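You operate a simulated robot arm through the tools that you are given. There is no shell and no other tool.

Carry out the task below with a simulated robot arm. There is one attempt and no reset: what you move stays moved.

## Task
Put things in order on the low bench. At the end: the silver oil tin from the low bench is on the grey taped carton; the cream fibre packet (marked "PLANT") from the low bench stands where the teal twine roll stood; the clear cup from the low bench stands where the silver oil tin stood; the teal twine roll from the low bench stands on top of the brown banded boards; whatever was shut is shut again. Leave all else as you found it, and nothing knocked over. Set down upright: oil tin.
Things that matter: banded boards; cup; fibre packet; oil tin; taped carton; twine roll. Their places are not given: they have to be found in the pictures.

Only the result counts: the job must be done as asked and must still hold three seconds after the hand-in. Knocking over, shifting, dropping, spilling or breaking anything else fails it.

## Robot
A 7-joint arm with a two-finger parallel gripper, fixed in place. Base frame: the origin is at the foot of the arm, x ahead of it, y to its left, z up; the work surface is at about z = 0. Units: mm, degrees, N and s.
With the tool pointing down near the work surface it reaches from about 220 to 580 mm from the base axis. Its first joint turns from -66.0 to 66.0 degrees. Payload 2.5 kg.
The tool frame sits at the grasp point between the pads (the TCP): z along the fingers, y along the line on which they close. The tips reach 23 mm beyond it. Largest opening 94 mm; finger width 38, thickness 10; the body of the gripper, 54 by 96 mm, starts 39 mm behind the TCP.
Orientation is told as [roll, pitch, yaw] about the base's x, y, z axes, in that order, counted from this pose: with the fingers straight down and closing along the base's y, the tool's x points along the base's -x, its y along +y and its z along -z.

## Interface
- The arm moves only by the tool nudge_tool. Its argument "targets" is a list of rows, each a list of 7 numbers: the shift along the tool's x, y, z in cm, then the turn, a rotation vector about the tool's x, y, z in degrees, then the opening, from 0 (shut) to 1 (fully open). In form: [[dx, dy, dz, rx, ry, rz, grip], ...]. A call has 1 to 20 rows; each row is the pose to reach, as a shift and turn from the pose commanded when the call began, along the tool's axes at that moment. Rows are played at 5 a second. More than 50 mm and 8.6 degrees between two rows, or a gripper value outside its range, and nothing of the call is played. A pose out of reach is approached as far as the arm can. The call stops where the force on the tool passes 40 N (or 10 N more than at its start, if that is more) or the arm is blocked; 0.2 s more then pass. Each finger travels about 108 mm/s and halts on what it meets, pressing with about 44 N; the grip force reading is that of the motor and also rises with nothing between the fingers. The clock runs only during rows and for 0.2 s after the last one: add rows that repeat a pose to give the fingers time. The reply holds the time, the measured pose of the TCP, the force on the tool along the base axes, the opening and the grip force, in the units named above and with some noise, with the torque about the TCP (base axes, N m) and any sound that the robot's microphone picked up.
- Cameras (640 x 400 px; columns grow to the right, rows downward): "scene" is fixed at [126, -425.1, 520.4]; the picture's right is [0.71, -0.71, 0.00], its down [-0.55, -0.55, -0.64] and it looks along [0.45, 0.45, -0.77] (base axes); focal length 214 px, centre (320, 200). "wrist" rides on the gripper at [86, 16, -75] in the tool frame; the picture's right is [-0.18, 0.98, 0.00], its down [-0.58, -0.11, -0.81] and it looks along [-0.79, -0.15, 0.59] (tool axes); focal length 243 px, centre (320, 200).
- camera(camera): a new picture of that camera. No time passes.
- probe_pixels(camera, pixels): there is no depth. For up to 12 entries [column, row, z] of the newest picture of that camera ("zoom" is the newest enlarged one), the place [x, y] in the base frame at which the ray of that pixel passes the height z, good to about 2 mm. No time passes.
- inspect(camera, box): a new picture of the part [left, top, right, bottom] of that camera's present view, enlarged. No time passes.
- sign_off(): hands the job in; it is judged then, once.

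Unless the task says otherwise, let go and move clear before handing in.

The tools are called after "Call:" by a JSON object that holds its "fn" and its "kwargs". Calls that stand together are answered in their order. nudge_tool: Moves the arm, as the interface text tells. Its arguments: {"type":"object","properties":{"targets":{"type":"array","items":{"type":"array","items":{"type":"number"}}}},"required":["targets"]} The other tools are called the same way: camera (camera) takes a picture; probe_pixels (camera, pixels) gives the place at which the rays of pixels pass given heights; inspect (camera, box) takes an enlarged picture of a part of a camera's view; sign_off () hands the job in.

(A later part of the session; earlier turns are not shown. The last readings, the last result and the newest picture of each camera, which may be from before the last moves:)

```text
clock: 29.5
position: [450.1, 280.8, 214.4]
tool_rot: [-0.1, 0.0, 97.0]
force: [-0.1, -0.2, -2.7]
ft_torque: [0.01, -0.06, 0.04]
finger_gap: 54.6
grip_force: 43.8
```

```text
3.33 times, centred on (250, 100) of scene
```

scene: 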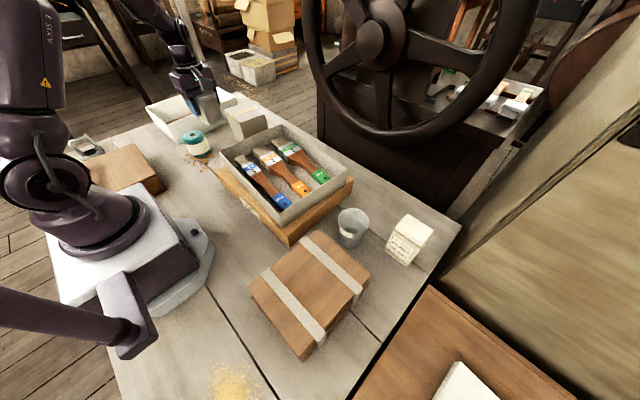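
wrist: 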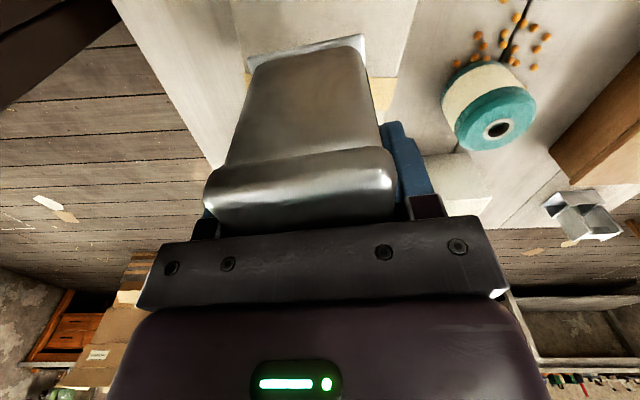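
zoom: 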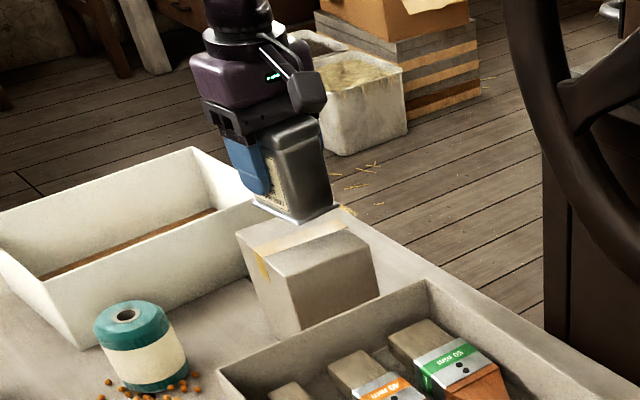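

The tin hangs over the middle of the carton (scene zoom: tin base (293,222), carton top just below). I lower 33 mm gently, then feel for contact.

Call:
{"fn": "nudge_tool", "kwargs": {"targets": [[0, 0, 0.1, 0, 0, 0, 0], [0, 0, 0.3, 0, 0, 0, 0], [0, 0, 0.55, 0, 0, 0, 0], [0, 0, 0.85, 0, 0, 0, 0], [0, 0, 1.15, 0, 0, 0, 0], [0, 0, 1.45, 0, 0, 0, 0], [0, 0, 1.75, 0, 0, 0, 0], [0, 0, 2.05, 0, 0, 0, 0], [0, 0, 2.35, 0, 0, 0, 0], [0, 0, 2.6, 0, 0, 0, 0], [0, 0, 2.85, 0, 0, 0, 0], [0, 0, 3.05, 0, 0, 0, 0], [0, 0, 3.2, 0, 0, 0, 0], [0, 0, 3.3, 0, 0, 0, 0]]}}

Call:
{"fn": "inspect", "kwargs": {"camera": "scene", "box": [220, 60, 300, 140]}}

Call:
{"fn": "camera", "kwargs": {"camera": "wrist"}}

```text
clock: 32.5
position: [449.7, 281.3, 179.6]
tool_rot: [-0.1, 0.0, 97.0]
force: [-0.6, -0.4, -3.3]
ft_torque: [0.02, -0.01, -0.02]
finger_gap: 54.5
grip_force: 44.1
```

```text
5.00 times, centred on (260, 100) of scene
```

zoom: 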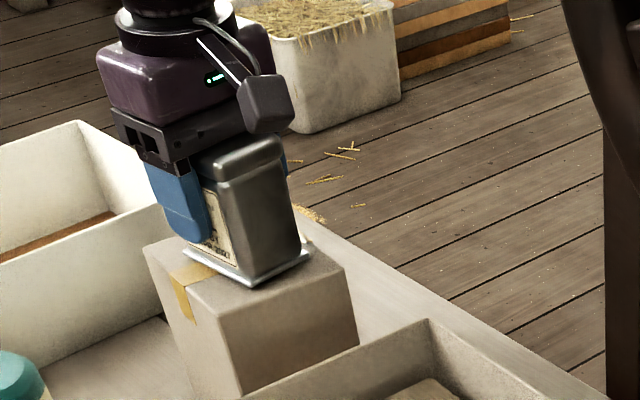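

```text
taken
```

wrist: 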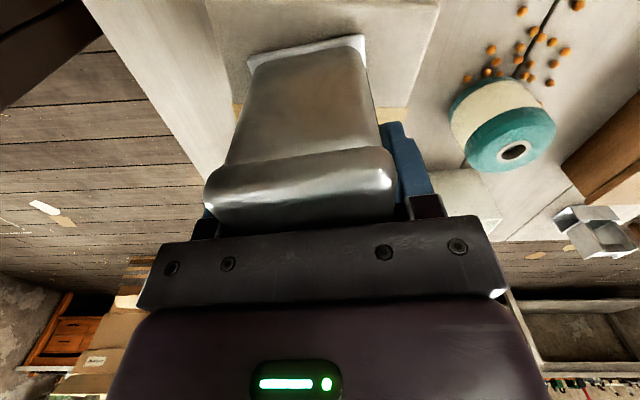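

The tin's base is just above the carton's top and the load is still about -3 N, so it is not yet in contact. I lower in 1 mm steps and read the force.

Call:
{"fn": "nudge_tool", "kwargs": {"targets": [[0, 0, 0.1, 0, 0, 0, 0], [0, 0, 0.2, 0, 0, 0, 0], [0, 0, 0.3, 0, 0, 0, 0], [0, 0, 0.3, 0, 0, 0, 0]]}}

Call:
{"fn": "nudge_tool", "kwargs": {"targets": [[0, 0, 0.1, 0, 0, 0, 0], [0, 0, 0.2, 0, 0, 0, 0], [0, 0, 0.2, 0, 0, 0, 0]]}}

Call:
{"fn": "inspect", "kwargs": {"camera": "scene", "box": [220, 60, 300, 140]}}

```text
clock: 33.5
position: [450.0, 282.2, 177.9]
tool_rot: [-0.2, 0.1, 97.0]
force: [0.2, 0.3, -2.7]
ft_torque: [0.0, -0.04, 0.0]
finger_gap: 54.7
grip_force: 43.8
```

```text
clock: 34.3
position: [450.6, 281.9, 177.0]
tool_rot: [-0.2, 0.0, 97.0]
force: [-3.0, -2.9, 13.6]
ft_torque: [-0.43, 0.57, 0.02]
finger_gap: 55.0
grip_force: 44.1
```

```text
5.00 times, centred on (260, 100) of scene
```

zoom: 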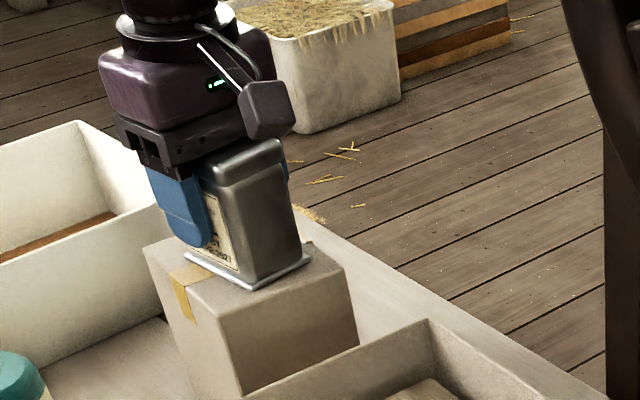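

Contact reads +13.6 N with the tool at z=177, so the tin stands on the carton. I ease up 0.5 mm, open the fingers and rise clear.

Call:
{"fn": "nudge_tool", "kwargs": {"targets": [[0, 0, -0.05, 0, 0, 0, 0], [0, 0, -0.05, 0, 0, 0, 0.6], [0, 0, -0.05, 0, 0, 0, 0.68], [0, 0, -0.05, 0, 0, 0, 0.78], [0, 0, -0.05, 0, 0, 0, 0.85], [0, 0, -1, 0, 0, 0, 0.85], [0, 0, -2.5, 0, 0, 0, 0.85], [0, 0, -4.5, 0, 0, 0, 0.85], [0, 0, -7, 0, 0, 0, 0.85], [0, 0, -9, 0, 0, 0, 0.85]]}}

Call:
{"fn": "inspect", "kwargs": {"camera": "scene", "box": [200, 40, 320, 150]}}

Call:
{"fn": "camera", "kwargs": {"camera": "wrist"}}

```text
clock: 36.5
position: [449.3, 282.2, 265.1]
tool_rot: [0.0, 0.0, 96.9]
force: [0.9, 1.1, 0.3]
ft_torque: [-0.02, 0.02, 0.01]
finger_gap: 79.9
grip_force: 0.0
```

```text
3.64 times, centred on (260, 95) of scene
```

zoom: 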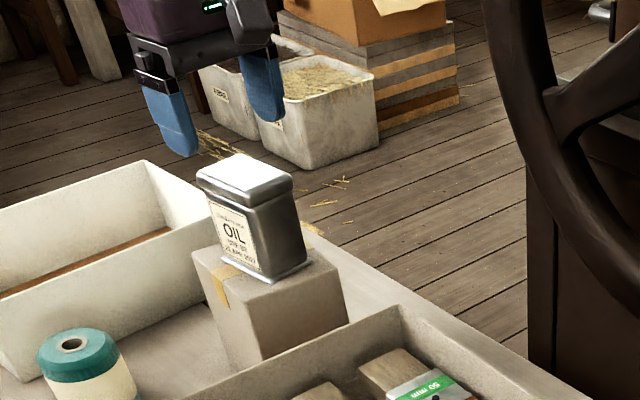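

```text
taken
```

wrist: 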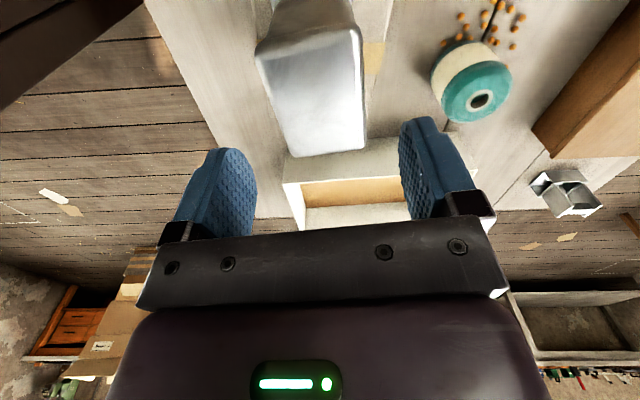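

The tin stands upright on the carton with "OIL" readable at zoom (240,235). Next is the roll: I move sideways at height and then down to (271,366,140) for a close look.

Call:
{"fn": "nudge_tool", "kwargs": {"targets": [[-2.1, 3.3, 0, 0, 0, 0, 1], [-4.2, 6.7, 0, 0, 0, 0, 1], [-6.3, 10.0, 0, 0, 0, 0, 1], [-8.4, 13.3, 0, 0, 0, 0, 1], [-10.55, 16.68, 0, 0, 0, 0, 1], [-10.55, 16.68, 3, 0, 0, 0, 1], [-10.55, 16.68, 6, 0, 0, 0, 1], [-10.55, 16.68, 9, 0, 0, 0, 1], [-10.55, 16.68, 12.5, 0, 0, 0, 1], [-10.55, 16.68, 12.5, 0, 0, 0, 1]]}}

Call:
{"fn": "camera", "kwargs": {"camera": "wrist"}}

Call:
{"fn": "inspect", "kwargs": {"camera": "scene", "box": [130, 50, 290, 170]}}

```text
clock: 38.7
position: [272.2, 365.2, 138.8]
tool_rot: [-0.1, 0.0, 97.0]
force: [-0.6, 0.4, 0.0]
ft_torque: [0.02, 0.01, 0.01]
finger_gap: 94.0
grip_force: 0.1
```

```text
taken
```

wrist: 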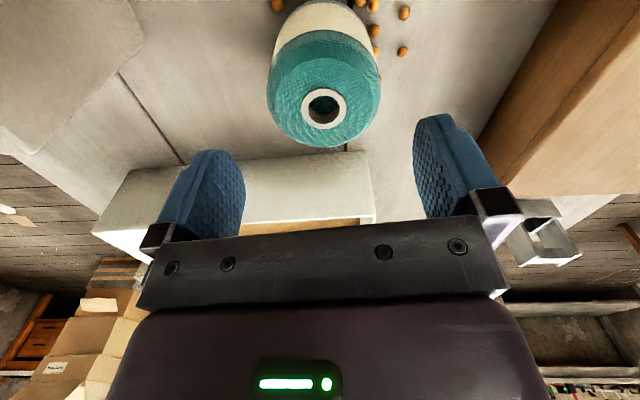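

```text
3.33 times, centred on (210, 110) of scene
```

zoom: 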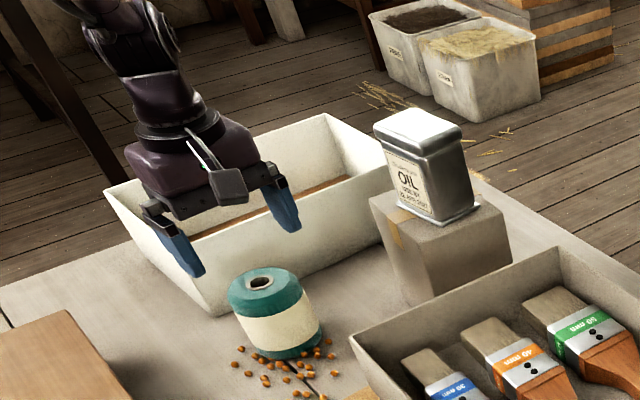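

The roll's hole centre is at wrist (324,107), with rim edges at (267,95), (381,92) and (322,147). I'll probe these.

Call:
{"fn": "probe_pixels", "kwargs": {"camera": "wrist", "pixels": [[324, 107, 75], [324, 107, 80], [324, 107, 85], [267, 95, 70], [381, 92, 70], [322, 147, 75], [267, 95, 80], [381, 92, 80], [322, 147, 80]]}}

```text
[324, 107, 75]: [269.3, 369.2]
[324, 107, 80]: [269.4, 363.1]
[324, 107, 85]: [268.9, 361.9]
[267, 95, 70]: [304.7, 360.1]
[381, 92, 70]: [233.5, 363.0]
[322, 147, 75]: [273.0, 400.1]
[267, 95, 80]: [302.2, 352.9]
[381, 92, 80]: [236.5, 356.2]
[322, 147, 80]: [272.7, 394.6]
```

The roll's centre is about (270,366) with a top at about 80 mm, and the tool is aligned within 2 mm. I descend to TCP z≈47.

Call:
{"fn": "nudge_tool", "kwargs": {"targets": [[0, 0.1, 2, 0, 0, 0, 1], [0, 0.15, 4, 0, 0, 0, 1], [0, 0.15, 6, 0, 0, 0, 1], [0, 0.15, 7.5, 0, 0, 0, 1], [0, 0.15, 8.6, 0, 0, 0, 1], [0, 0.15, 9.2, 0, 0, 0, 1], [0, 0.15, 9.2, 0, 0, 0, 1]]}}

Call:
{"fn": "camera", "kwargs": {"camera": "wrist"}}

Call:
{"fn": "inspect", "kwargs": {"camera": "scene", "box": [150, 90, 250, 180]}}

```text
clock: 40.3
position: [270.2, 366.8, 47.9]
tool_rot: [0.0, 0.0, 97.0]
force: [0.0, 0.1, -0.2]
ft_torque: [0.02, -0.02, 0.01]
finger_gap: 94.3
grip_force: 0.1
```

```text
taken
```

wrist: 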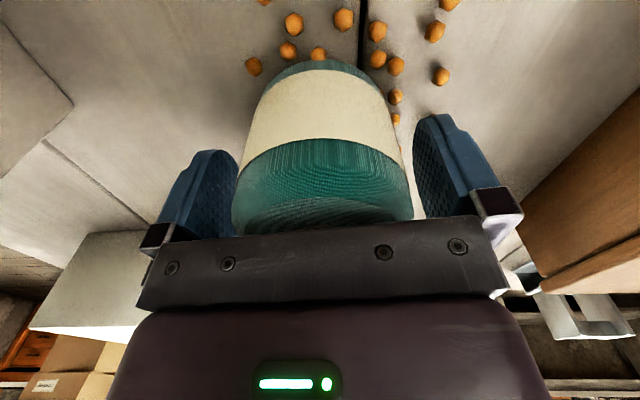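

```text
4.44 times, centred on (200, 135) of scene
```

zoom: 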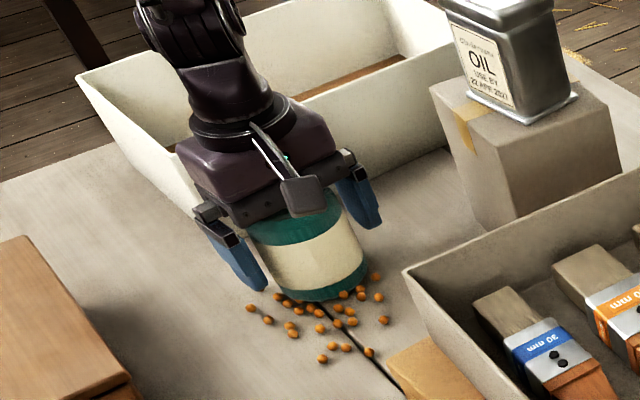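

The fingers straddle the roll, with the tips above the beads. I close gradually.

Call:
{"fn": "nudge_tool", "kwargs": {"targets": [[0, 0, 0, 0, 0, 0, 0.88], [0, 0, 0, 0, 0, 0, 0.8], [0, 0, 0, 0, 0, 0, 0.72], [0, 0, 0, 0, 0, 0, 0.6], [0, 0, 0, 0, 0, 0, 0.5], [0, 0, 0, 0, 0, 0, 0.5]]}}

Call:
{"fn": "nudge_tool", "kwargs": {"targets": [[0, 0, -0.1, 0, 0, 0, 0.5], [0, 0, -0.25, 0, 0, 0, 0.5], [0, 0, -0.45, 0, 0, 0, 0.5], [0, 0, -0.7, 0, 0, 0, 0.5], [0, 0, -0.95, 0, 0, 0, 0.5], [0, 0, -1.0, 0, 0, 0, 0.5]]}}

Call:
{"fn": "inspect", "kwargs": {"camera": "scene", "box": [150, 90, 250, 180]}}

Call:
{"fn": "camera", "kwargs": {"camera": "wrist"}}

```text
clock: 41.7
position: [271.4, 366.5, 47.4]
tool_rot: [-0.1, 0.1, 97.1]
force: [-0.1, -0.2, 0.2]
ft_torque: [0.02, 0.05, -0.03]
finger_gap: 72.5
grip_force: 44.0
```

```text
clock: 43.1
position: [270.4, 366.1, 57.2]
tool_rot: [-0.1, 0.0, 97.0]
force: [-0.3, 0.5, -1.0]
ft_torque: [0.03, -0.02, 0.0]
finger_gap: 72.4
grip_force: 44.0
```

```text
4.44 times, centred on (200, 135) of scene
```

zoom: 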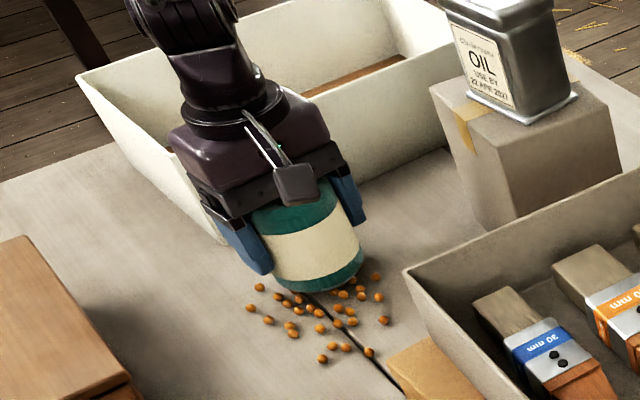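

```text
taken
```

wrist: 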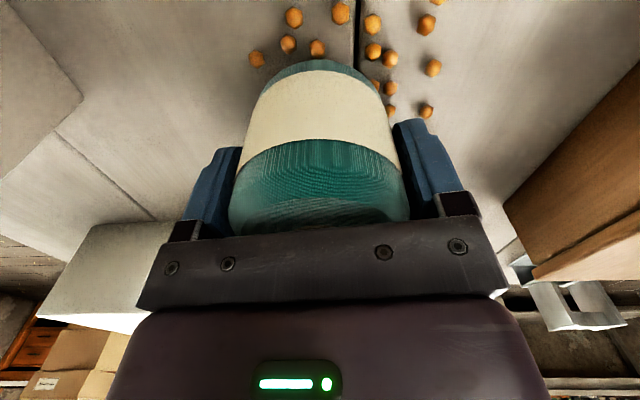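

The roll came up 1 cm (gap 72.4 mm, shadow visible below it) and the beads are undisturbed. I lift it to z≈260.

Call:
{"fn": "nudge_tool", "kwargs": {"targets": [[0, 0, -0.3, 0, 0, 0, 0.5], [0, 0, -0.8, 0, 0, 0, 0.5], [0, 0, -1.6, 0, 0, 0, 0.5], [0, 0, -2.6, 0, 0, 0, 0.5], [0, 0, -3.8, 0, 0, 0, 0.5], [0, 0, -5.2, 0, 0, 0, 0.5], [0, 0, -6.8, 0, 0, 0, 0.5], [0, 0, -8.4, 0, 0, 0, 0.5], [0, 0, -10, 0, 0, 0, 0.5], [0, 0, -11.6, 0, 0, 0, 0.5], [0, 0, -13.2, 0, 0, 0, 0.5], [0, 0, -14.8, 0, 0, 0, 0.5], [0, 0, -16.4, 0, 0, 0, 0.5], [0, 0, -17.8, 0, 0, 0, 0.5], [0, 0, -19, 0, 0, 0, 0.5], [0, 0, -19.8, 0, 0, 0, 0.5], [0, 0, -20.2, 0, 0, 0, 0.5], [0, 0, -20.3, 0, 0, 0, 0.5]]}}

Call:
{"fn": "camera", "kwargs": {"camera": "wrist"}}

Call:
{"fn": "camera", "kwargs": {"camera": "scene"}}

```text
clock: 46.9
position: [269.8, 366.1, 262.5]
tool_rot: [0.0, 0.1, 97.0]
force: [-0.2, 0.3, -1.0]
ft_torque: [0.04, 0.03, -0.01]
finger_gap: 72.7
grip_force: 44.0
```

```text
taken
```

wrist: 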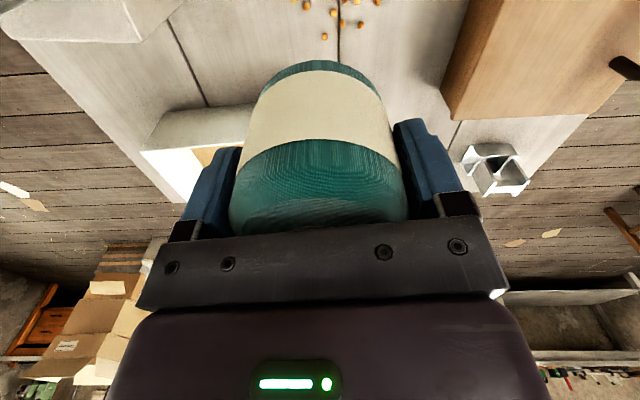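

```text
taken
```

scene: 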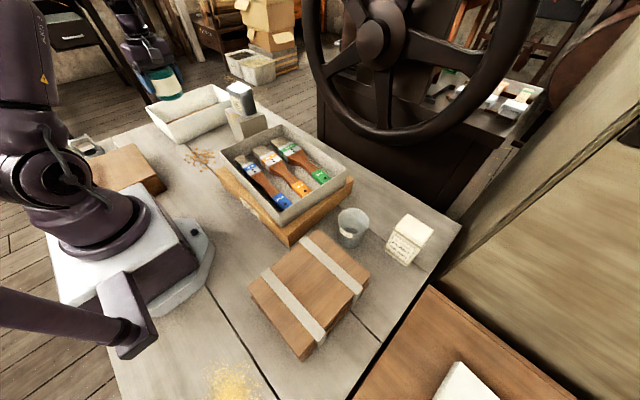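

The roll is held securely. I swing it round the front at z≈262 to about (390,0), turning the yaw along with the base.

Call:
{"fn": "nudge_tool", "kwargs": {"targets": [[0.34, -0.27, 0, 0, 0, 0.5, 0.5], [1.02, -0.78, 0, 0, 0, 1.5, 0.5], [2.42, -1.77, 0, 0, 0, 3.5, 0.5], [4.21, -2.91, 0, 0, 0, 6, 0.5], [6.4, -4.16, 0, 0, 0, 9, 0.5], [8.65, -5.28, 0, 0, 0, 12, 0.5], [10.94, -6.25, 0, 0, 0, 15, 0.5], [13.26, -7.09, 0, 0, 0, 18, 0.5], [15.6, -7.79, 0, 0, 0, 21, 0.5], [17.96, -8.33, 0, 0, 0, 24, 0.5], [20.32, -8.75, 0, 0, 0, 27, 0.5], [22.69, -9.02, 0, 0, 0, 30, 0.5], [25.03, -9.16, 0, 0, 0, 33, 0.5], [27.37, -9.16, 0, 0, 0, 36, 0.5], [29.68, -9.03, 0, 0, 0, 39, 0.5], [31.96, -8.76, 0, 0, 0, 42, 0.5], [34.2, -8.38, 0, 0, 0, 45, 0.5], [36.02, -7.96, 0, 0, 0, 47.5, 0.5], [37.1, -7.66, 0, 0, 0, 49, 0.5], [37.81, -7.45, 0, 0, 0, 50, 0.5]]}}

Call:
{"fn": "camera", "kwargs": {"camera": "wrist"}}

Call:
{"fn": "camera", "kwargs": {"camera": "scene"}}

```text
clock: 51.1
position: [389.8, -1.6, 261.3]
tool_rot: [0.0, -0.1, 46.9]
force: [-0.5, 0.6, -1.6]
ft_torque: [0.0, 0.03, 0.0]
finger_gap: 72.5
grip_force: 44.1
```

```text
taken
```

wrist: 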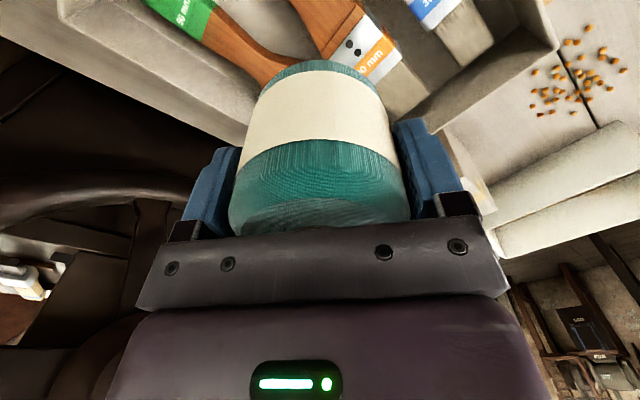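

```text
taken
```

scene: 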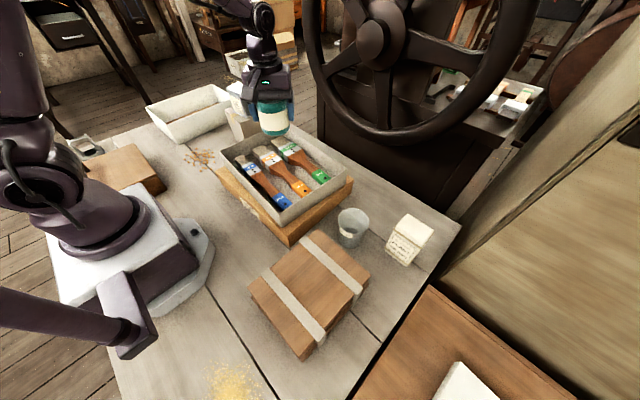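

The roll is unchanged in the grip at (390,-2,261). I continue the arc to above the boards, (224,-297).

Call:
{"fn": "nudge_tool", "kwargs": {"targets": [[0.28, -0.23, 0, 0, 0, 0.5, 0.5], [0.84, -0.69, 0, 0, 0, 1.5, 0.5], [1.98, -1.56, 0, 0, 0, 3.5, 0.5], [3.45, -2.59, 0, 0, 0, 6, 0.5], [5.26, -3.74, 0, 0, 0, 9, 0.5], [7.14, -4.78, 0, 0, 0, 12, 0.5], [9.07, -5.7, 0, 0, 0, 15, 0.5], [11.03, -6.52, 0, 0, 0, 18, 0.5], [13.03, -7.23, 0, 0, 0, 21, 0.5], [15.05, -7.83, 0, 0, 0, 24, 0.5], [17.12, -8.31, 0, 0, 0, 27, 0.5], [19.2, -8.67, 0, 0, 0, 30, 0.5], [21.28, -8.91, 0, 0, 0, 33, 0.5], [23.38, -9.04, 0, 0, 0, 36, 0.5], [25.46, -9.06, 0, 0, 0, 39, 0.5], [27.54, -8.96, 0, 0, 0, 42, 0.5], [29.6, -8.74, 0, 0, 0, 45, 0.5], [31.32, -8.47, 0, 0, 0, 47.5, 0.5], [32.32, -8.27, 0, 0, 0, 49, 0.5], [32.99, -8.12, 0, 0, 0, 50, 0.5]]}}

Call:
{"fn": "camera", "kwargs": {"camera": "wrist"}}

Call:
{"fn": "camera", "kwargs": {"camera": "scene"}}

```text
clock: 55.3
position: [223.4, -298.0, 261.2]
tool_rot: [0.0, -0.1, -3.1]
force: [0.4, -0.5, -1.9]
ft_torque: [0.02, 0.06, -0.01]
finger_gap: 72.1
grip_force: 44.3
```

```text
taken
```

wrist: 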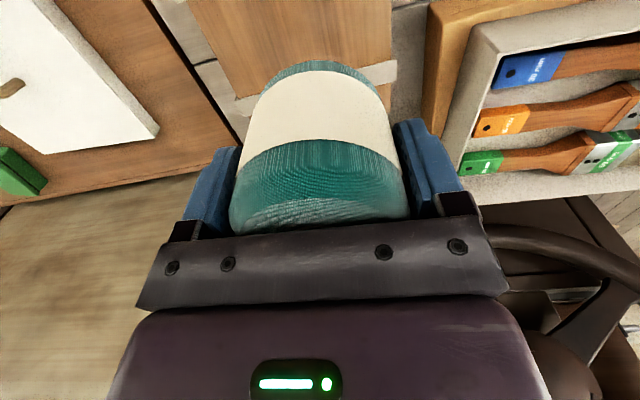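

```text
taken
```

scene: 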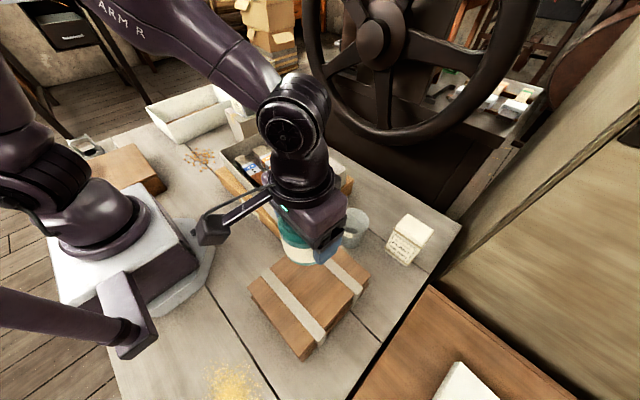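

The roll hangs above the boards. To gauge the board height before lowering, I'll probe the far right corner's top (371,275.5) and bottom (369,284) in the scene, plus the band's foot (351,311).

Call:
{"fn": "probe_pixels", "kwargs": {"camera": "scene", "pixels": [[371.25, 275.5, 40], [371.25, 275.5, 50], [371.25, 275.5, 60], [369.25, 284.2, 0], [369.25, 284.2, 10], [363, 288, 50], [351.25, 311.25, 0], [355.5, 305, 0]]}}

Call:
{"fn": "inspect", "kwargs": {"camera": "scene", "box": [330, 255, 390, 330]}}

```text
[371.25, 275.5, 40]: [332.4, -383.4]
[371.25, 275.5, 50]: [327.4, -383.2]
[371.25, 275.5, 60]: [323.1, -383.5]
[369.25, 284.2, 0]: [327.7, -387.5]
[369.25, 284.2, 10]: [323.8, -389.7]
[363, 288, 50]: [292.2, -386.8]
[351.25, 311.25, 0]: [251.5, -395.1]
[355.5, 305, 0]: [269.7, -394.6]
```

```text
5.33 times, centred on (360, 292) of scene
```

zoom: 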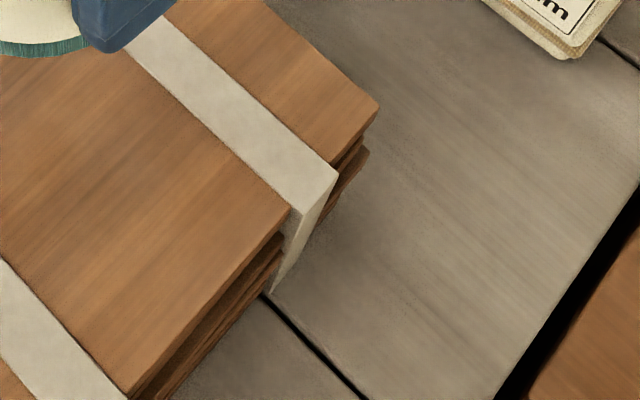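

The board top is at about z=50, so contact should come near TCP z≈97. I lower to 112 first.

Call:
{"fn": "nudge_tool", "kwargs": {"targets": [[0, 0, 0.4, 0, 0, 0, 0.5], [0, 0, 1.2, 0, 0, 0, 0.5], [0, 0, 2.4, 0, 0, 0, 0.5], [0, 0, 3.8, 0, 0, 0, 0.5], [0, 0, 5.3, 0, 0, 0, 0.5], [0, 0, 6.8, 0, 0, 0, 0.5], [0, 0, 8.3, 0, 0, 0, 0.5], [0, 0, 9.8, 0, 0, 0, 0.5], [0, 0, 11.2, 0, 0, 0, 0.5], [0, 0, 12.5, 0, 0, 0, 0.5], [0, 0, 13.6, 0, 0, 0, 0.5], [0, 0, 14.4, 0, 0, 0, 0.5], [0, 0, 14.8, 0, 0, 0, 0.5], [0, 0, 14.9, 0, 0, 0, 0.5]]}}

Call:
{"fn": "camera", "kwargs": {"camera": "wrist"}}

Call:
{"fn": "inspect", "kwargs": {"camera": "scene", "box": [230, 190, 390, 340]}}

```text
clock: 57.3
position: [225.4, -297.9, 159.3]
tool_rot: [-0.1, -0.3, -3.0]
force: [-0.8, 0.3, 4.7]
ft_torque: [0.02, 0.0, -0.02]
finger_gap: 72.7
grip_force: 44.2
stopped in row 9: the force on the tool passed its limit at 49 N (the readings are from after the stop); the commanded pose is now the measured one
```

```text
taken
```

wrist: 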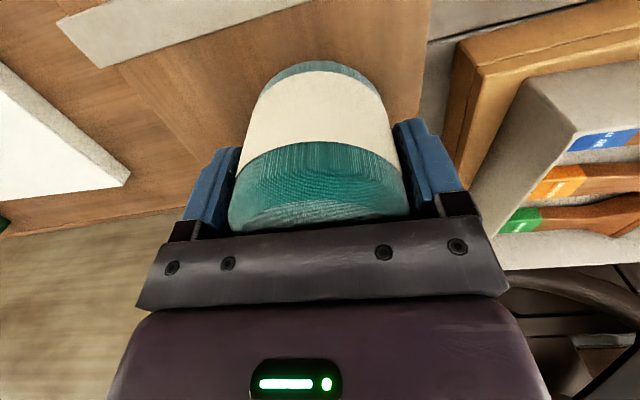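

```text
2.67 times, centred on (310, 265) of scene
```

zoom: 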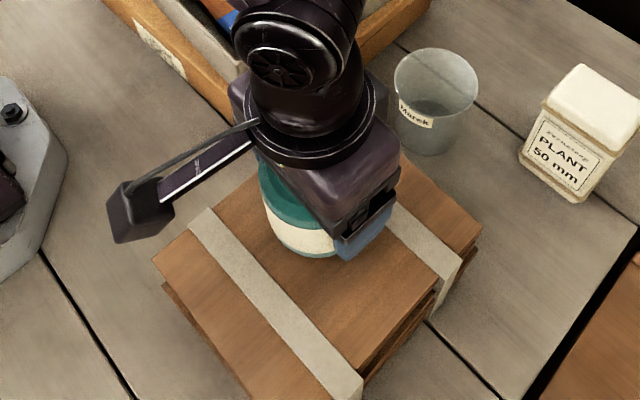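

Contact came at TCP z≈159, so the board stack is taller than I judged, with its top at about z=112. I'll re-probe the boards' corners and bands at that height before letting go.

Call:
{"fn": "probe_pixels", "kwargs": {"camera": "zoom", "pixels": [[188, 222, 112], [212, 207, 112], [363, 375, 112], [335, 400, 112], [440, 280, 112], [462, 258, 112], [392, 215, 112], [483, 227, 112], [153, 262, 112], [404, 158, 112]]}}

Call:
{"fn": "inspect", "kwargs": {"camera": "scene", "box": [270, 230, 370, 320]}}

Call:
{"fn": "inspect", "kwargs": {"camera": "wrist", "box": [40, 0, 480, 240]}}

```text
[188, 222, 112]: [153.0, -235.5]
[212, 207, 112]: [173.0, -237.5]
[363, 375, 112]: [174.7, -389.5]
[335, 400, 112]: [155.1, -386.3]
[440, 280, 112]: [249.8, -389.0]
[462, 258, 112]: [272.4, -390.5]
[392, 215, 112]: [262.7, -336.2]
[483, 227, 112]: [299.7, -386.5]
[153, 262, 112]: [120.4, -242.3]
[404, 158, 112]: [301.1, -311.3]
```

```text
4.44 times, centred on (320, 275) of scene
```

zoom: 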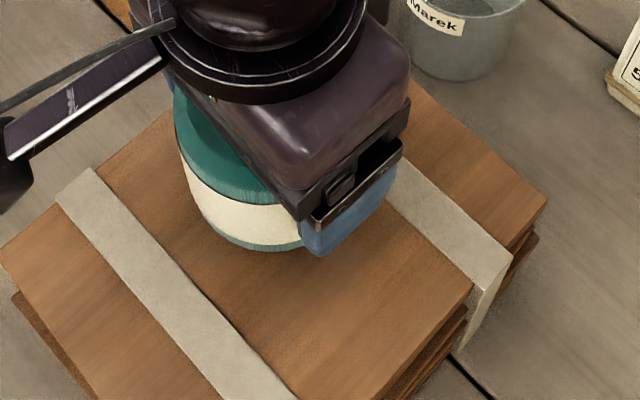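

```text
1.45 times, centred on (260, 120) of wrist
```

zoom: 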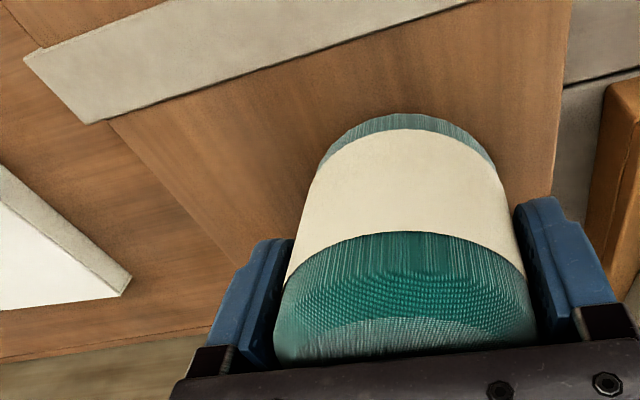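

At z=112 the boards span x≈120–300, with bands at x≈153–174 and 250–272, so the gap centre is near x≈212, not 225. I'll probe the band edges more finely in both views before moving the roll.

Call:
{"fn": "probe_pixels", "kwargs": {"camera": "zoom", "pixels": [[108, 120, 110], [300, 58, 110], [470, 2, 110], [24, 60, 110], [240, 262, 110], [568, 60, 110], [555, 180, 110], [90, 125, 112]]}}

Call:
{"fn": "inspect", "kwargs": {"camera": "scene", "box": [270, 230, 370, 320]}}

Call:
{"fn": "probe_pixels", "kwargs": {"camera": "zoom", "pixels": [[97, 170, 110], [200, 290, 110], [297, 398, 110], [470, 283, 110], [430, 243, 110], [395, 207, 110], [513, 257, 110], [57, 197, 110], [548, 200, 110], [3, 255, 110], [475, 340, 0], [455, 352, 0]]}}

```text
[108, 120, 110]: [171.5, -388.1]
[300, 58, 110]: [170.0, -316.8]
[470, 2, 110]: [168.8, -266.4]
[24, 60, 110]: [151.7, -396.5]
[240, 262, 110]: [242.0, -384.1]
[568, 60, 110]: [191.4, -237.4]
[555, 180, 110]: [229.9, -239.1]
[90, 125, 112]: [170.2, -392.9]
```

```text
4.44 times, centred on (320, 275) of scene
```

zoom: 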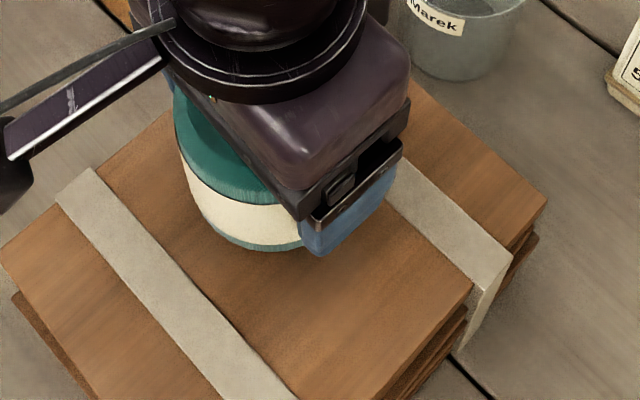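

```text
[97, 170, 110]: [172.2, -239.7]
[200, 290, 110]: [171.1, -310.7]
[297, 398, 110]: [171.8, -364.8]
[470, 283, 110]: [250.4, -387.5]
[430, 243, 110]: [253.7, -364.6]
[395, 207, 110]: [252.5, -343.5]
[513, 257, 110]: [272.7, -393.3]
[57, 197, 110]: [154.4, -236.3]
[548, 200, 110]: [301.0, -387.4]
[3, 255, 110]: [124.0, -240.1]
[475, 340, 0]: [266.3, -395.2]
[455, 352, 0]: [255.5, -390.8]
```

Both views agree: the band gap runs x≈171.5–252 (centre 211.8), the top is at z≈110 and the board y-centre is about -313. I raise the roll 12 mm and shift it to (212,-313) while keeping the yaw.

Call:
{"fn": "nudge_tool", "kwargs": {"targets": [[0, 0, -0.4, 0, 0, 0, 0.5], [0, 0, -0.9, 0, 0, 0, 0.5], [0, 0, -1.2, 0, 0, 0, 0.5], [0.4, -0.5, -1.2, 0, 0, 0, 0.5], [0.9, -1.0, -1.2, 0, 0, 0, 0.5], [1.25, -1.5, -1.2, 0, 0, 0, 0.5], [1.25, -1.58, -1.2, 0, 0, 0, 0.5]]}}

Call:
{"fn": "inspect", "kwargs": {"camera": "scene", "box": [270, 230, 370, 320]}}

Call:
{"fn": "camera", "kwargs": {"camera": "wrist"}}

```text
clock: 58.9
position: [211.2, -311.7, 171.9]
tool_rot: [0.0, -0.1, -3.1]
force: [-0.5, -0.4, -1.6]
ft_torque: [-0.01, -0.03, 0.0]
finger_gap: 72.7
grip_force: 44.3
```

```text
4.44 times, centred on (320, 275) of scene
```

zoom: 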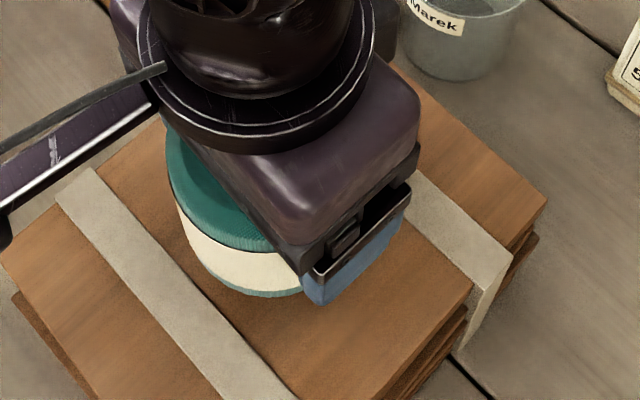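

```text
taken
```

wrist: 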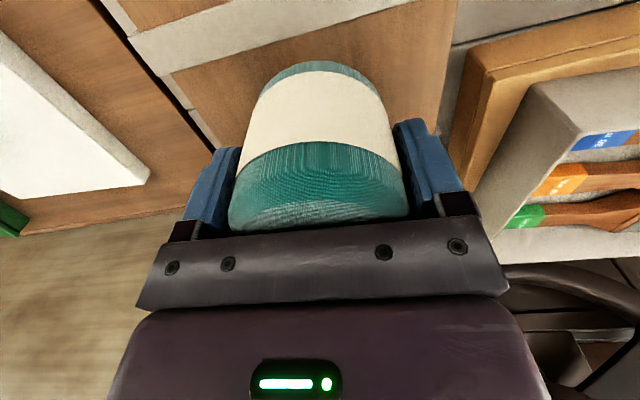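

The roll is now over the gap at z≈172. I'll fit the roll's true centre from its lower rim: scene zoom arc (215,277), (240,290), (265,297), (290,296), and wrist near rim point (318,61).

Call:
{"fn": "probe_pixels", "kwargs": {"camera": "zoom", "pixels": [[200, 262, 124], [215, 276, 124], [240, 290, 124], [265, 297, 124], [290, 296, 124], [180, 225, 124]]}}

Call:
{"fn": "probe_pixels", "kwargs": {"camera": "wrist", "pixels": [[318, 61, 124], [280, 70, 124], [360, 72, 124], [300, 63, 124], [340, 65, 124]]}}

Call:
{"fn": "inspect", "kwargs": {"camera": "wrist", "box": [220, 40, 420, 140]}}

```text
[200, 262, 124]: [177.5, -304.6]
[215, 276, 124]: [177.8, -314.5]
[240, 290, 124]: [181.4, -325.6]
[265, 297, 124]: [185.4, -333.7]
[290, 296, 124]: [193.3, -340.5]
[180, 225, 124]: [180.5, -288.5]
```

```text
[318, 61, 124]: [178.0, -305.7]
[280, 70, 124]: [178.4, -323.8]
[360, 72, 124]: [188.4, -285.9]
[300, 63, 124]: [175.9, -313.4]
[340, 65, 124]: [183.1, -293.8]
```

```text
3.20 times, centred on (320, 90) of wrist
```

zoom: 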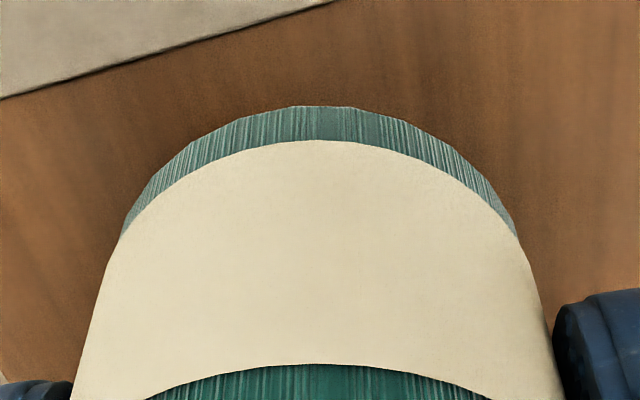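

The fit gives a roll centre of about (212.5,-311.5), which is in the middle of the gap. I lower in small steps until contact.

Call:
{"fn": "nudge_tool", "kwargs": {"targets": [[0, 0, 0.3, 0, 0, 0, 0.5], [0, 0, 0.6, 0, 0, 0, 0.5], [0, 0, 0.8, 0, 0, 0, 0.5], [0, 0, 1.0, 0, 0, 0, 0.5], [0, 0, 1.0, 0, 0, 0, 0.5]]}}

Call:
{"fn": "nudge_tool", "kwargs": {"targets": [[0, 0, 0.1, 0, 0, 0, 0.5], [0, 0, 0.2, 0, 0, 0, 0.5], [0, 0, 0.2, 0, 0, 0, 0.5]]}}

```text
clock: 60.1
position: [211.2, -311.9, 161.9]
tool_rot: [0.0, -0.2, -3.1]
force: [-0.1, 0.1, -1.2]
ft_torque: [0.02, 0.0, -0.05]
finger_gap: 72.5
grip_force: 44.3
```

```text
clock: 60.9
position: [211.8, -312.1, 159.3]
tool_rot: [-0.1, -0.2, -3.1]
force: [-1.1, 0.6, 2.6]
ft_torque: [0.0, -0.08, -0.04]
finger_gap: 72.2
grip_force: 43.6
```

The force rose from -1.2 to +2.6 N, which may be first contact at z=159.3. I go 1 mm further to confirm.

Call:
{"fn": "nudge_tool", "kwargs": {"targets": [[0, 0, 0.05, 0, 0, 0, 0.5], [0, 0, 0.1, 0, 0, 0, 0.5], [0, 0, 0.1, 0, 0, 0, 0.5]]}}

Call:
{"fn": "inspect", "kwargs": {"camera": "scene", "box": [270, 230, 370, 320]}}

Call:
{"fn": "inspect", "kwargs": {"camera": "wrist", "box": [160, 0, 480, 200]}}

```text
clock: 61.7
position: [212.5, -312.2, 159.7]
tool_rot: [0.0, -0.3, -3.2]
force: [-3.4, 10.5, 28.3]
ft_torque: [0.42, 0.24, -0.05]
finger_gap: 72.4
grip_force: 44.0
```

```text
4.44 times, centred on (320, 275) of scene
```

zoom: 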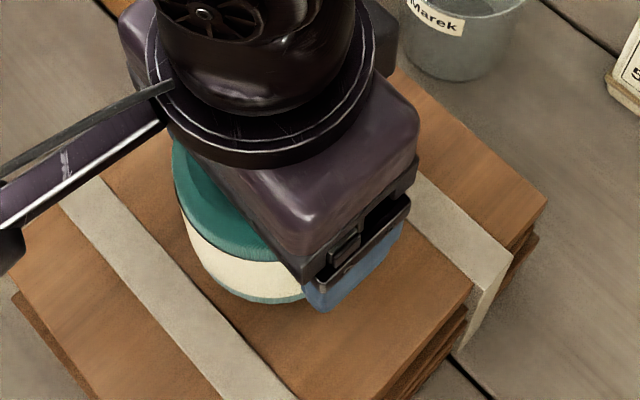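

```text
2.00 times, centred on (320, 100) of wrist
```

zoom: 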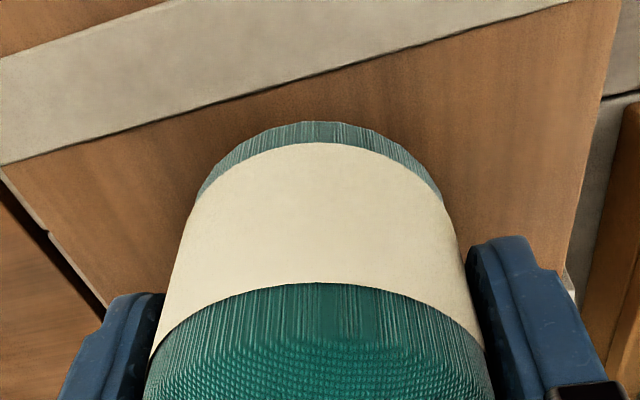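

Firm contact (+28 N) at z≈159, and wood shows between the roll and the near band in the wrist view. I ease off 1 mm, open slowly and rise.

Call:
{"fn": "nudge_tool", "kwargs": {"targets": [[0, 0, -0.1, 0, 0, 0, 0.5], [0, 0, -0.12, 0, 0, 0, 0.5], [0, 0, -0.12, 0, 0, 0, 0.78], [0, 0, -0.12, 0, 0, 0, 0.85], [0, 0, -0.12, 0, 0, 0, 0.95], [0, 0, -0.12, 0, 0, 0, 1], [0, 0, -0.12, 0, 0, 0, 1]]}}

Call:
{"fn": "camera", "kwargs": {"camera": "wrist"}}

Call:
{"fn": "inspect", "kwargs": {"camera": "scene", "box": [270, 230, 370, 320]}}

```text
clock: 63.3
position: [212.0, -312.0, 159.9]
tool_rot: [0.0, -0.3, -3.1]
force: [-0.1, 0.2, 1.4]
ft_torque: [0.03, 0.02, -0.01]
finger_gap: 94.0
grip_force: 0.1
```

```text
taken
```

wrist: 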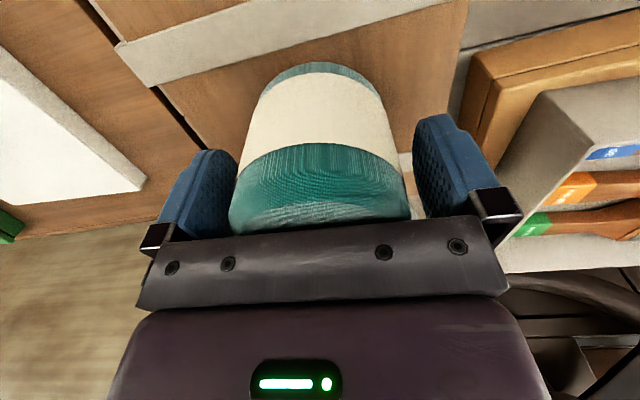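

```text
4.44 times, centred on (320, 275) of scene
```

zoom: 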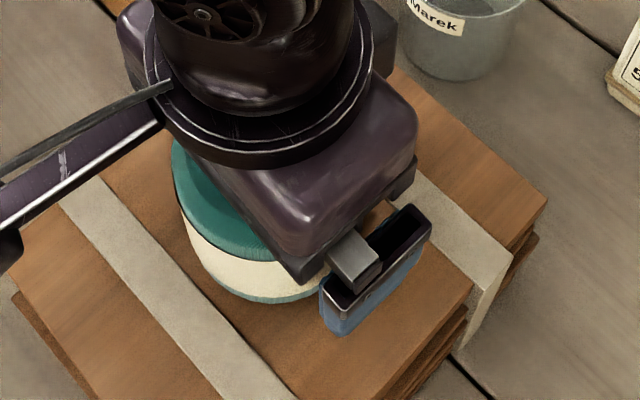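

The roll is released and standing. I rise straight up about 12 cm and view the result.

Call:
{"fn": "nudge_tool", "kwargs": {"targets": [[0, 0, -1, 0, 0, 0, 1], [0, 0, -2.5, 0, 0, 0, 1], [0, 0, -4.5, 0, 0, 0, 1], [0, 0, -7, 0, 0, 0, 1], [0, 0, -9.5, 0, 0, 0, 1], [0, 0, -12, 0, 0, 0, 1], [-2, 3, -12, 0, 0, 0, 1], [-4, 6, -12, 0, 0, 0, 1], [-6, 9, -12, 0, 0, 0, 1]]}}

Call:
{"fn": "camera", "kwargs": {"camera": "scene"}}

Call:
{"fn": "inspect", "kwargs": {"camera": "scene", "box": [240, 200, 440, 350]}}

```text
clock: 65.3
position: [276.9, -224.8, 280.3]
tool_rot: [0.0, -0.1, -3.1]
force: [0.6, -0.5, 0.2]
ft_torque: [-0.03, -0.02, -0.01]
finger_gap: 94.0
grip_force: 0.2
```

```text
taken
```

scene: 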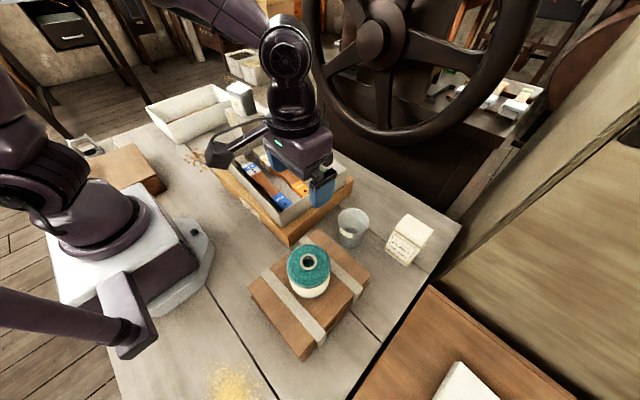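

```text
2.67 times, centred on (340, 275) of scene
```

zoom: 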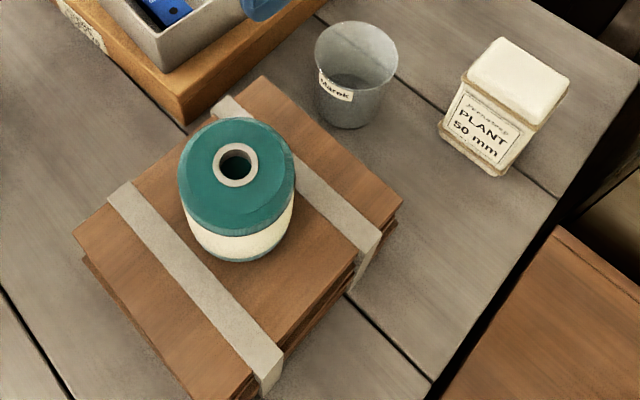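

The roll stands between the bands on the boards. Next is the packet near (450,-394), at the edge of reach, so I move to about (330,-330,270) at yaw 0 for a wrist view of it and the cup.

Call:
{"fn": "nudge_tool", "kwargs": {"targets": [[-1.2, -2.0, 0.2, 0, 0, -0.6, 1], [-2.4, -4.1, 0.4, 0, 0, -1.2, 1], [-3.6, -6.1, 0.6, 0, 0, -1.8, 1], [-4.8, -8.2, 0.8, 0, 0, -2.4, 1], [-5.84, -10.2, 1.0, 0, 0, -3, 1], [-5.84, -10.2, 1.0, 0, 0, -3, 1]]}}

Call:
{"fn": "camera", "kwargs": {"camera": "wrist"}}

Call:
{"fn": "inspect", "kwargs": {"camera": "wrist", "box": [200, 0, 440, 180]}}

```text
clock: 66.7
position: [329.1, -329.4, 268.9]
tool_rot: [0.0, -0.2, -0.1]
force: [-0.8, -0.6, 0.1]
ft_torque: [0.0, 0.01, 0.03]
finger_gap: 94.2
grip_force: 0.1
```

```text
taken
```

wrist: 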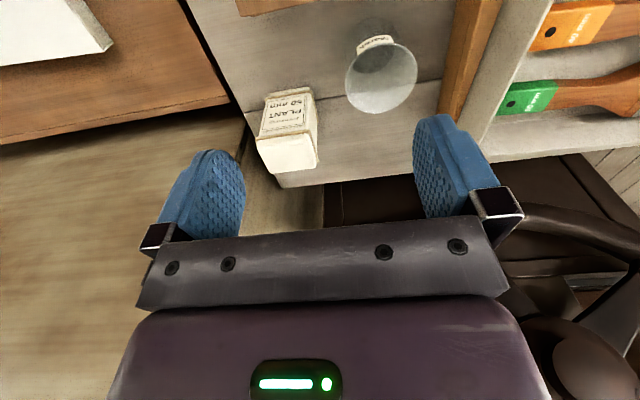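

```text
2.22 times, centred on (320, 90) of wrist
```

zoom: 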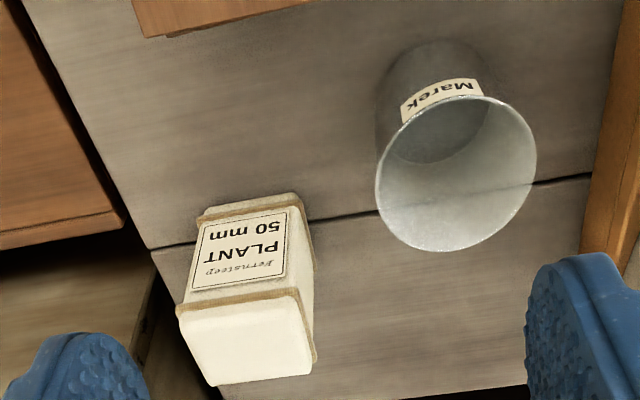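

The packet's near base corners are at zoom (198,212) and (297,194), its top corners at (178,310), (299,294), (314,374), (211,386), and the cup rim spans (375,190)–(537,150). I'll probe all of these.

Call:
{"fn": "probe_pixels", "kwargs": {"camera": "zoom", "pixels": [[198, 214, 0], [297, 194, 0], [178, 310, 80], [299, 294, 80], [314, 374, 80], [211, 386, 80], [178, 310, 95], [299, 294, 95], [314, 374, 95], [211, 386, 95], [316, 262, 0]]}}

Call:
{"fn": "probe_pixels", "kwargs": {"camera": "zoom", "pixels": [[375, 193, 80], [537, 150, 80], [445, 251, 80], [470, 97, 80], [375, 193, 95], [537, 150, 95], [445, 251, 95], [470, 97, 95], [435, 38, 0], [377, 90, 0], [492, 85, 0]]}}

```text
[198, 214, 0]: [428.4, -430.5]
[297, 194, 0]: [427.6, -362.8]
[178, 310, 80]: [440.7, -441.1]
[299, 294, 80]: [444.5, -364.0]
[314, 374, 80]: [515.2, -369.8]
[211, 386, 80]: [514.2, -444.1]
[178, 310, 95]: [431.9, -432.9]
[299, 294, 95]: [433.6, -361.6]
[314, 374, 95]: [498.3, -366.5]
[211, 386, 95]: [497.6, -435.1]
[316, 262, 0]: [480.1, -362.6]
```

```text
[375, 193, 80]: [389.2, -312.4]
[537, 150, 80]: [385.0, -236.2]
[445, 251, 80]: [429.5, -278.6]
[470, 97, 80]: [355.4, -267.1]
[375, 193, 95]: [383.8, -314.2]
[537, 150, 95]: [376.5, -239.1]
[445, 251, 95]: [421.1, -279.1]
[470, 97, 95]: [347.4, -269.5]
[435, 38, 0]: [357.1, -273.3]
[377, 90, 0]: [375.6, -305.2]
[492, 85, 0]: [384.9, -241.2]
```

The packet spans x≈428–488, y≈-430 to -363 and is about 102 mm tall, at radius ≈606, so I'll tilt the fingers 20° outward to reach it. I move to a pre-grasp pose, about (413,-396,190), with pitch -20°.

Call:
{"fn": "nudge_tool", "kwargs": {"targets": [[-1.2, -1.0, 1.1, 0, -2.9, 0, 1], [-2.4, -1.9, 2.2, 0, -5.7, 0, 1], [-3.6, -2.9, 3.4, 0, -8.6, 0, 1], [-4.8, -3.8, 4.5, 0, -11.4, 0, 1], [-6.0, -4.8, 5.6, 0, -14.3, 0, 1], [-7.2, -5.8, 6.8, 0, -17.1, 0, 1], [-8.4, -6.7, 7.9, 0, -20, 0, 1], [-8.4, -6.7, 7.9, 0, -20, 0, 1]]}}

Call:
{"fn": "camera", "kwargs": {"camera": "wrist"}}

Call:
{"fn": "camera", "kwargs": {"camera": "scene"}}

```text
clock: 68.5
position: [415.4, -398.3, 192.5]
tool_rot: [0.0, -20.2, -0.2]
force: [-0.6, 1.1, -0.2]
ft_torque: [-0.01, -0.05, 0.01]
finger_gap: 94.0
grip_force: 0.0
```

```text
taken
```

wrist: 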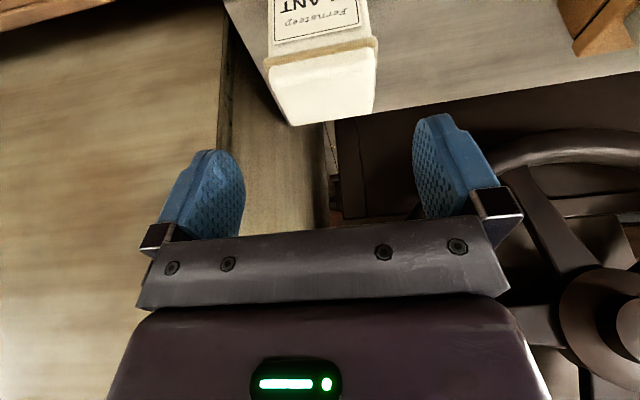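

```text
taken
```

scene: 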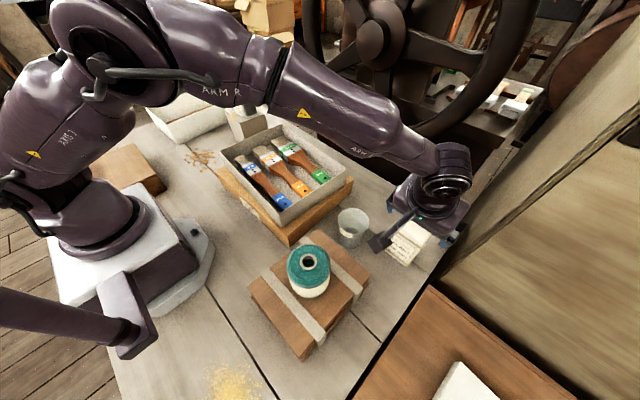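

The tilt worked (pitch -20°). A beige panel lies close to the bench's right edge, so I'll inspect the clearance around the gripper before going further.

Call:
{"fn": "inspect", "kwargs": {"camera": "scene", "box": [360, 140, 520, 300]}}

Call:
{"fn": "inspect", "kwargs": {"camera": "wrist", "box": [100, 0, 500, 240]}}

```text
2.50 times, centred on (440, 220) of scene
```

zoom: 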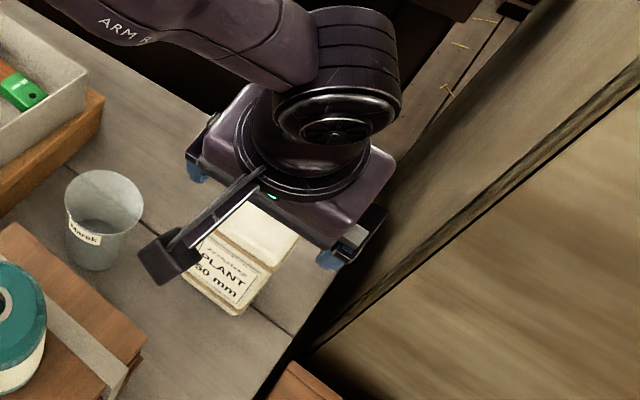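

```text
1.60 times, centred on (300, 120) of wrist
```

zoom: 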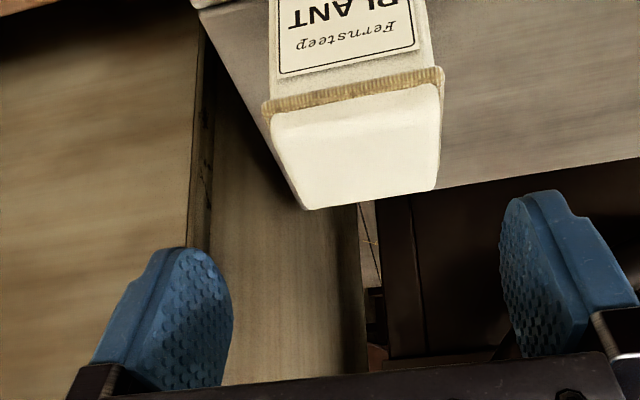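

The cabinet has a vertical edge, at scene zoom (310,350)→(640,75). I'll triangulate where it stands using the same edge in the wrist view at zoom (200,150).

Call:
{"fn": "probe_pixels", "kwargs": {"camera": "zoom", "pixels": [[205, 60, 0], [205, 60, 50], [205, 60, 100], [200, 150, 0], [200, 150, 50], [200, 150, 100], [195, 220, 50], [195, 220, 100], [195, 220, 150], [365, 300, 0], [365, 300, 100], [365, 300, 200]]}}

Call:
{"fn": "probe_pixels", "kwargs": {"camera": "scene", "pixels": [[436, 280, 0], [436, 280, -100], [500, 226, 0], [500, 226, 100], [500, 226, 200]]}}

```text
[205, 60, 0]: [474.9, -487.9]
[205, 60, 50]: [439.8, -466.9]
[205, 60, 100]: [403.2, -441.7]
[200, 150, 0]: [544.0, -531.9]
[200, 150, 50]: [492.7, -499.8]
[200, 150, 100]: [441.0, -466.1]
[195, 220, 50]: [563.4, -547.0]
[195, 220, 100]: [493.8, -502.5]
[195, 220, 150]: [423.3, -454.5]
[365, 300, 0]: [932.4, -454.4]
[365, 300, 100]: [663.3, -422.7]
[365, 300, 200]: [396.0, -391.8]
```

```text
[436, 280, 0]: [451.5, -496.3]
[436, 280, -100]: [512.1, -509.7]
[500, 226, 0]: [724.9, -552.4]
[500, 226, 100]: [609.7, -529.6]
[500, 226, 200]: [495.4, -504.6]
```

The cabinet edge stands at about (505,-508), well clear of the gripper's outermost y≈-455. I'll check the packet's centring with its top edges in this view.

Call:
{"fn": "probe_pixels", "kwargs": {"camera": "zoom", "pixels": [[270, 117, 100], [441, 80, 100], [306, 210, 100], [437, 190, 100], [264, 105, 92], [444, 70, 92], [306, 210, 105], [437, 190, 105], [270, 117, 105], [441, 80, 105]]}}

```text
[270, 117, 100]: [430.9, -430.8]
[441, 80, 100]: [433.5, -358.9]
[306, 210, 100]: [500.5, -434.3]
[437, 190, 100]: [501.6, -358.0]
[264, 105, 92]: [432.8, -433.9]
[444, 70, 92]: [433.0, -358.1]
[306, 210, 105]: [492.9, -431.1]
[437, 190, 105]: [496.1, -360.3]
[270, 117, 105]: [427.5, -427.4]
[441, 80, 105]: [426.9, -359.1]
```

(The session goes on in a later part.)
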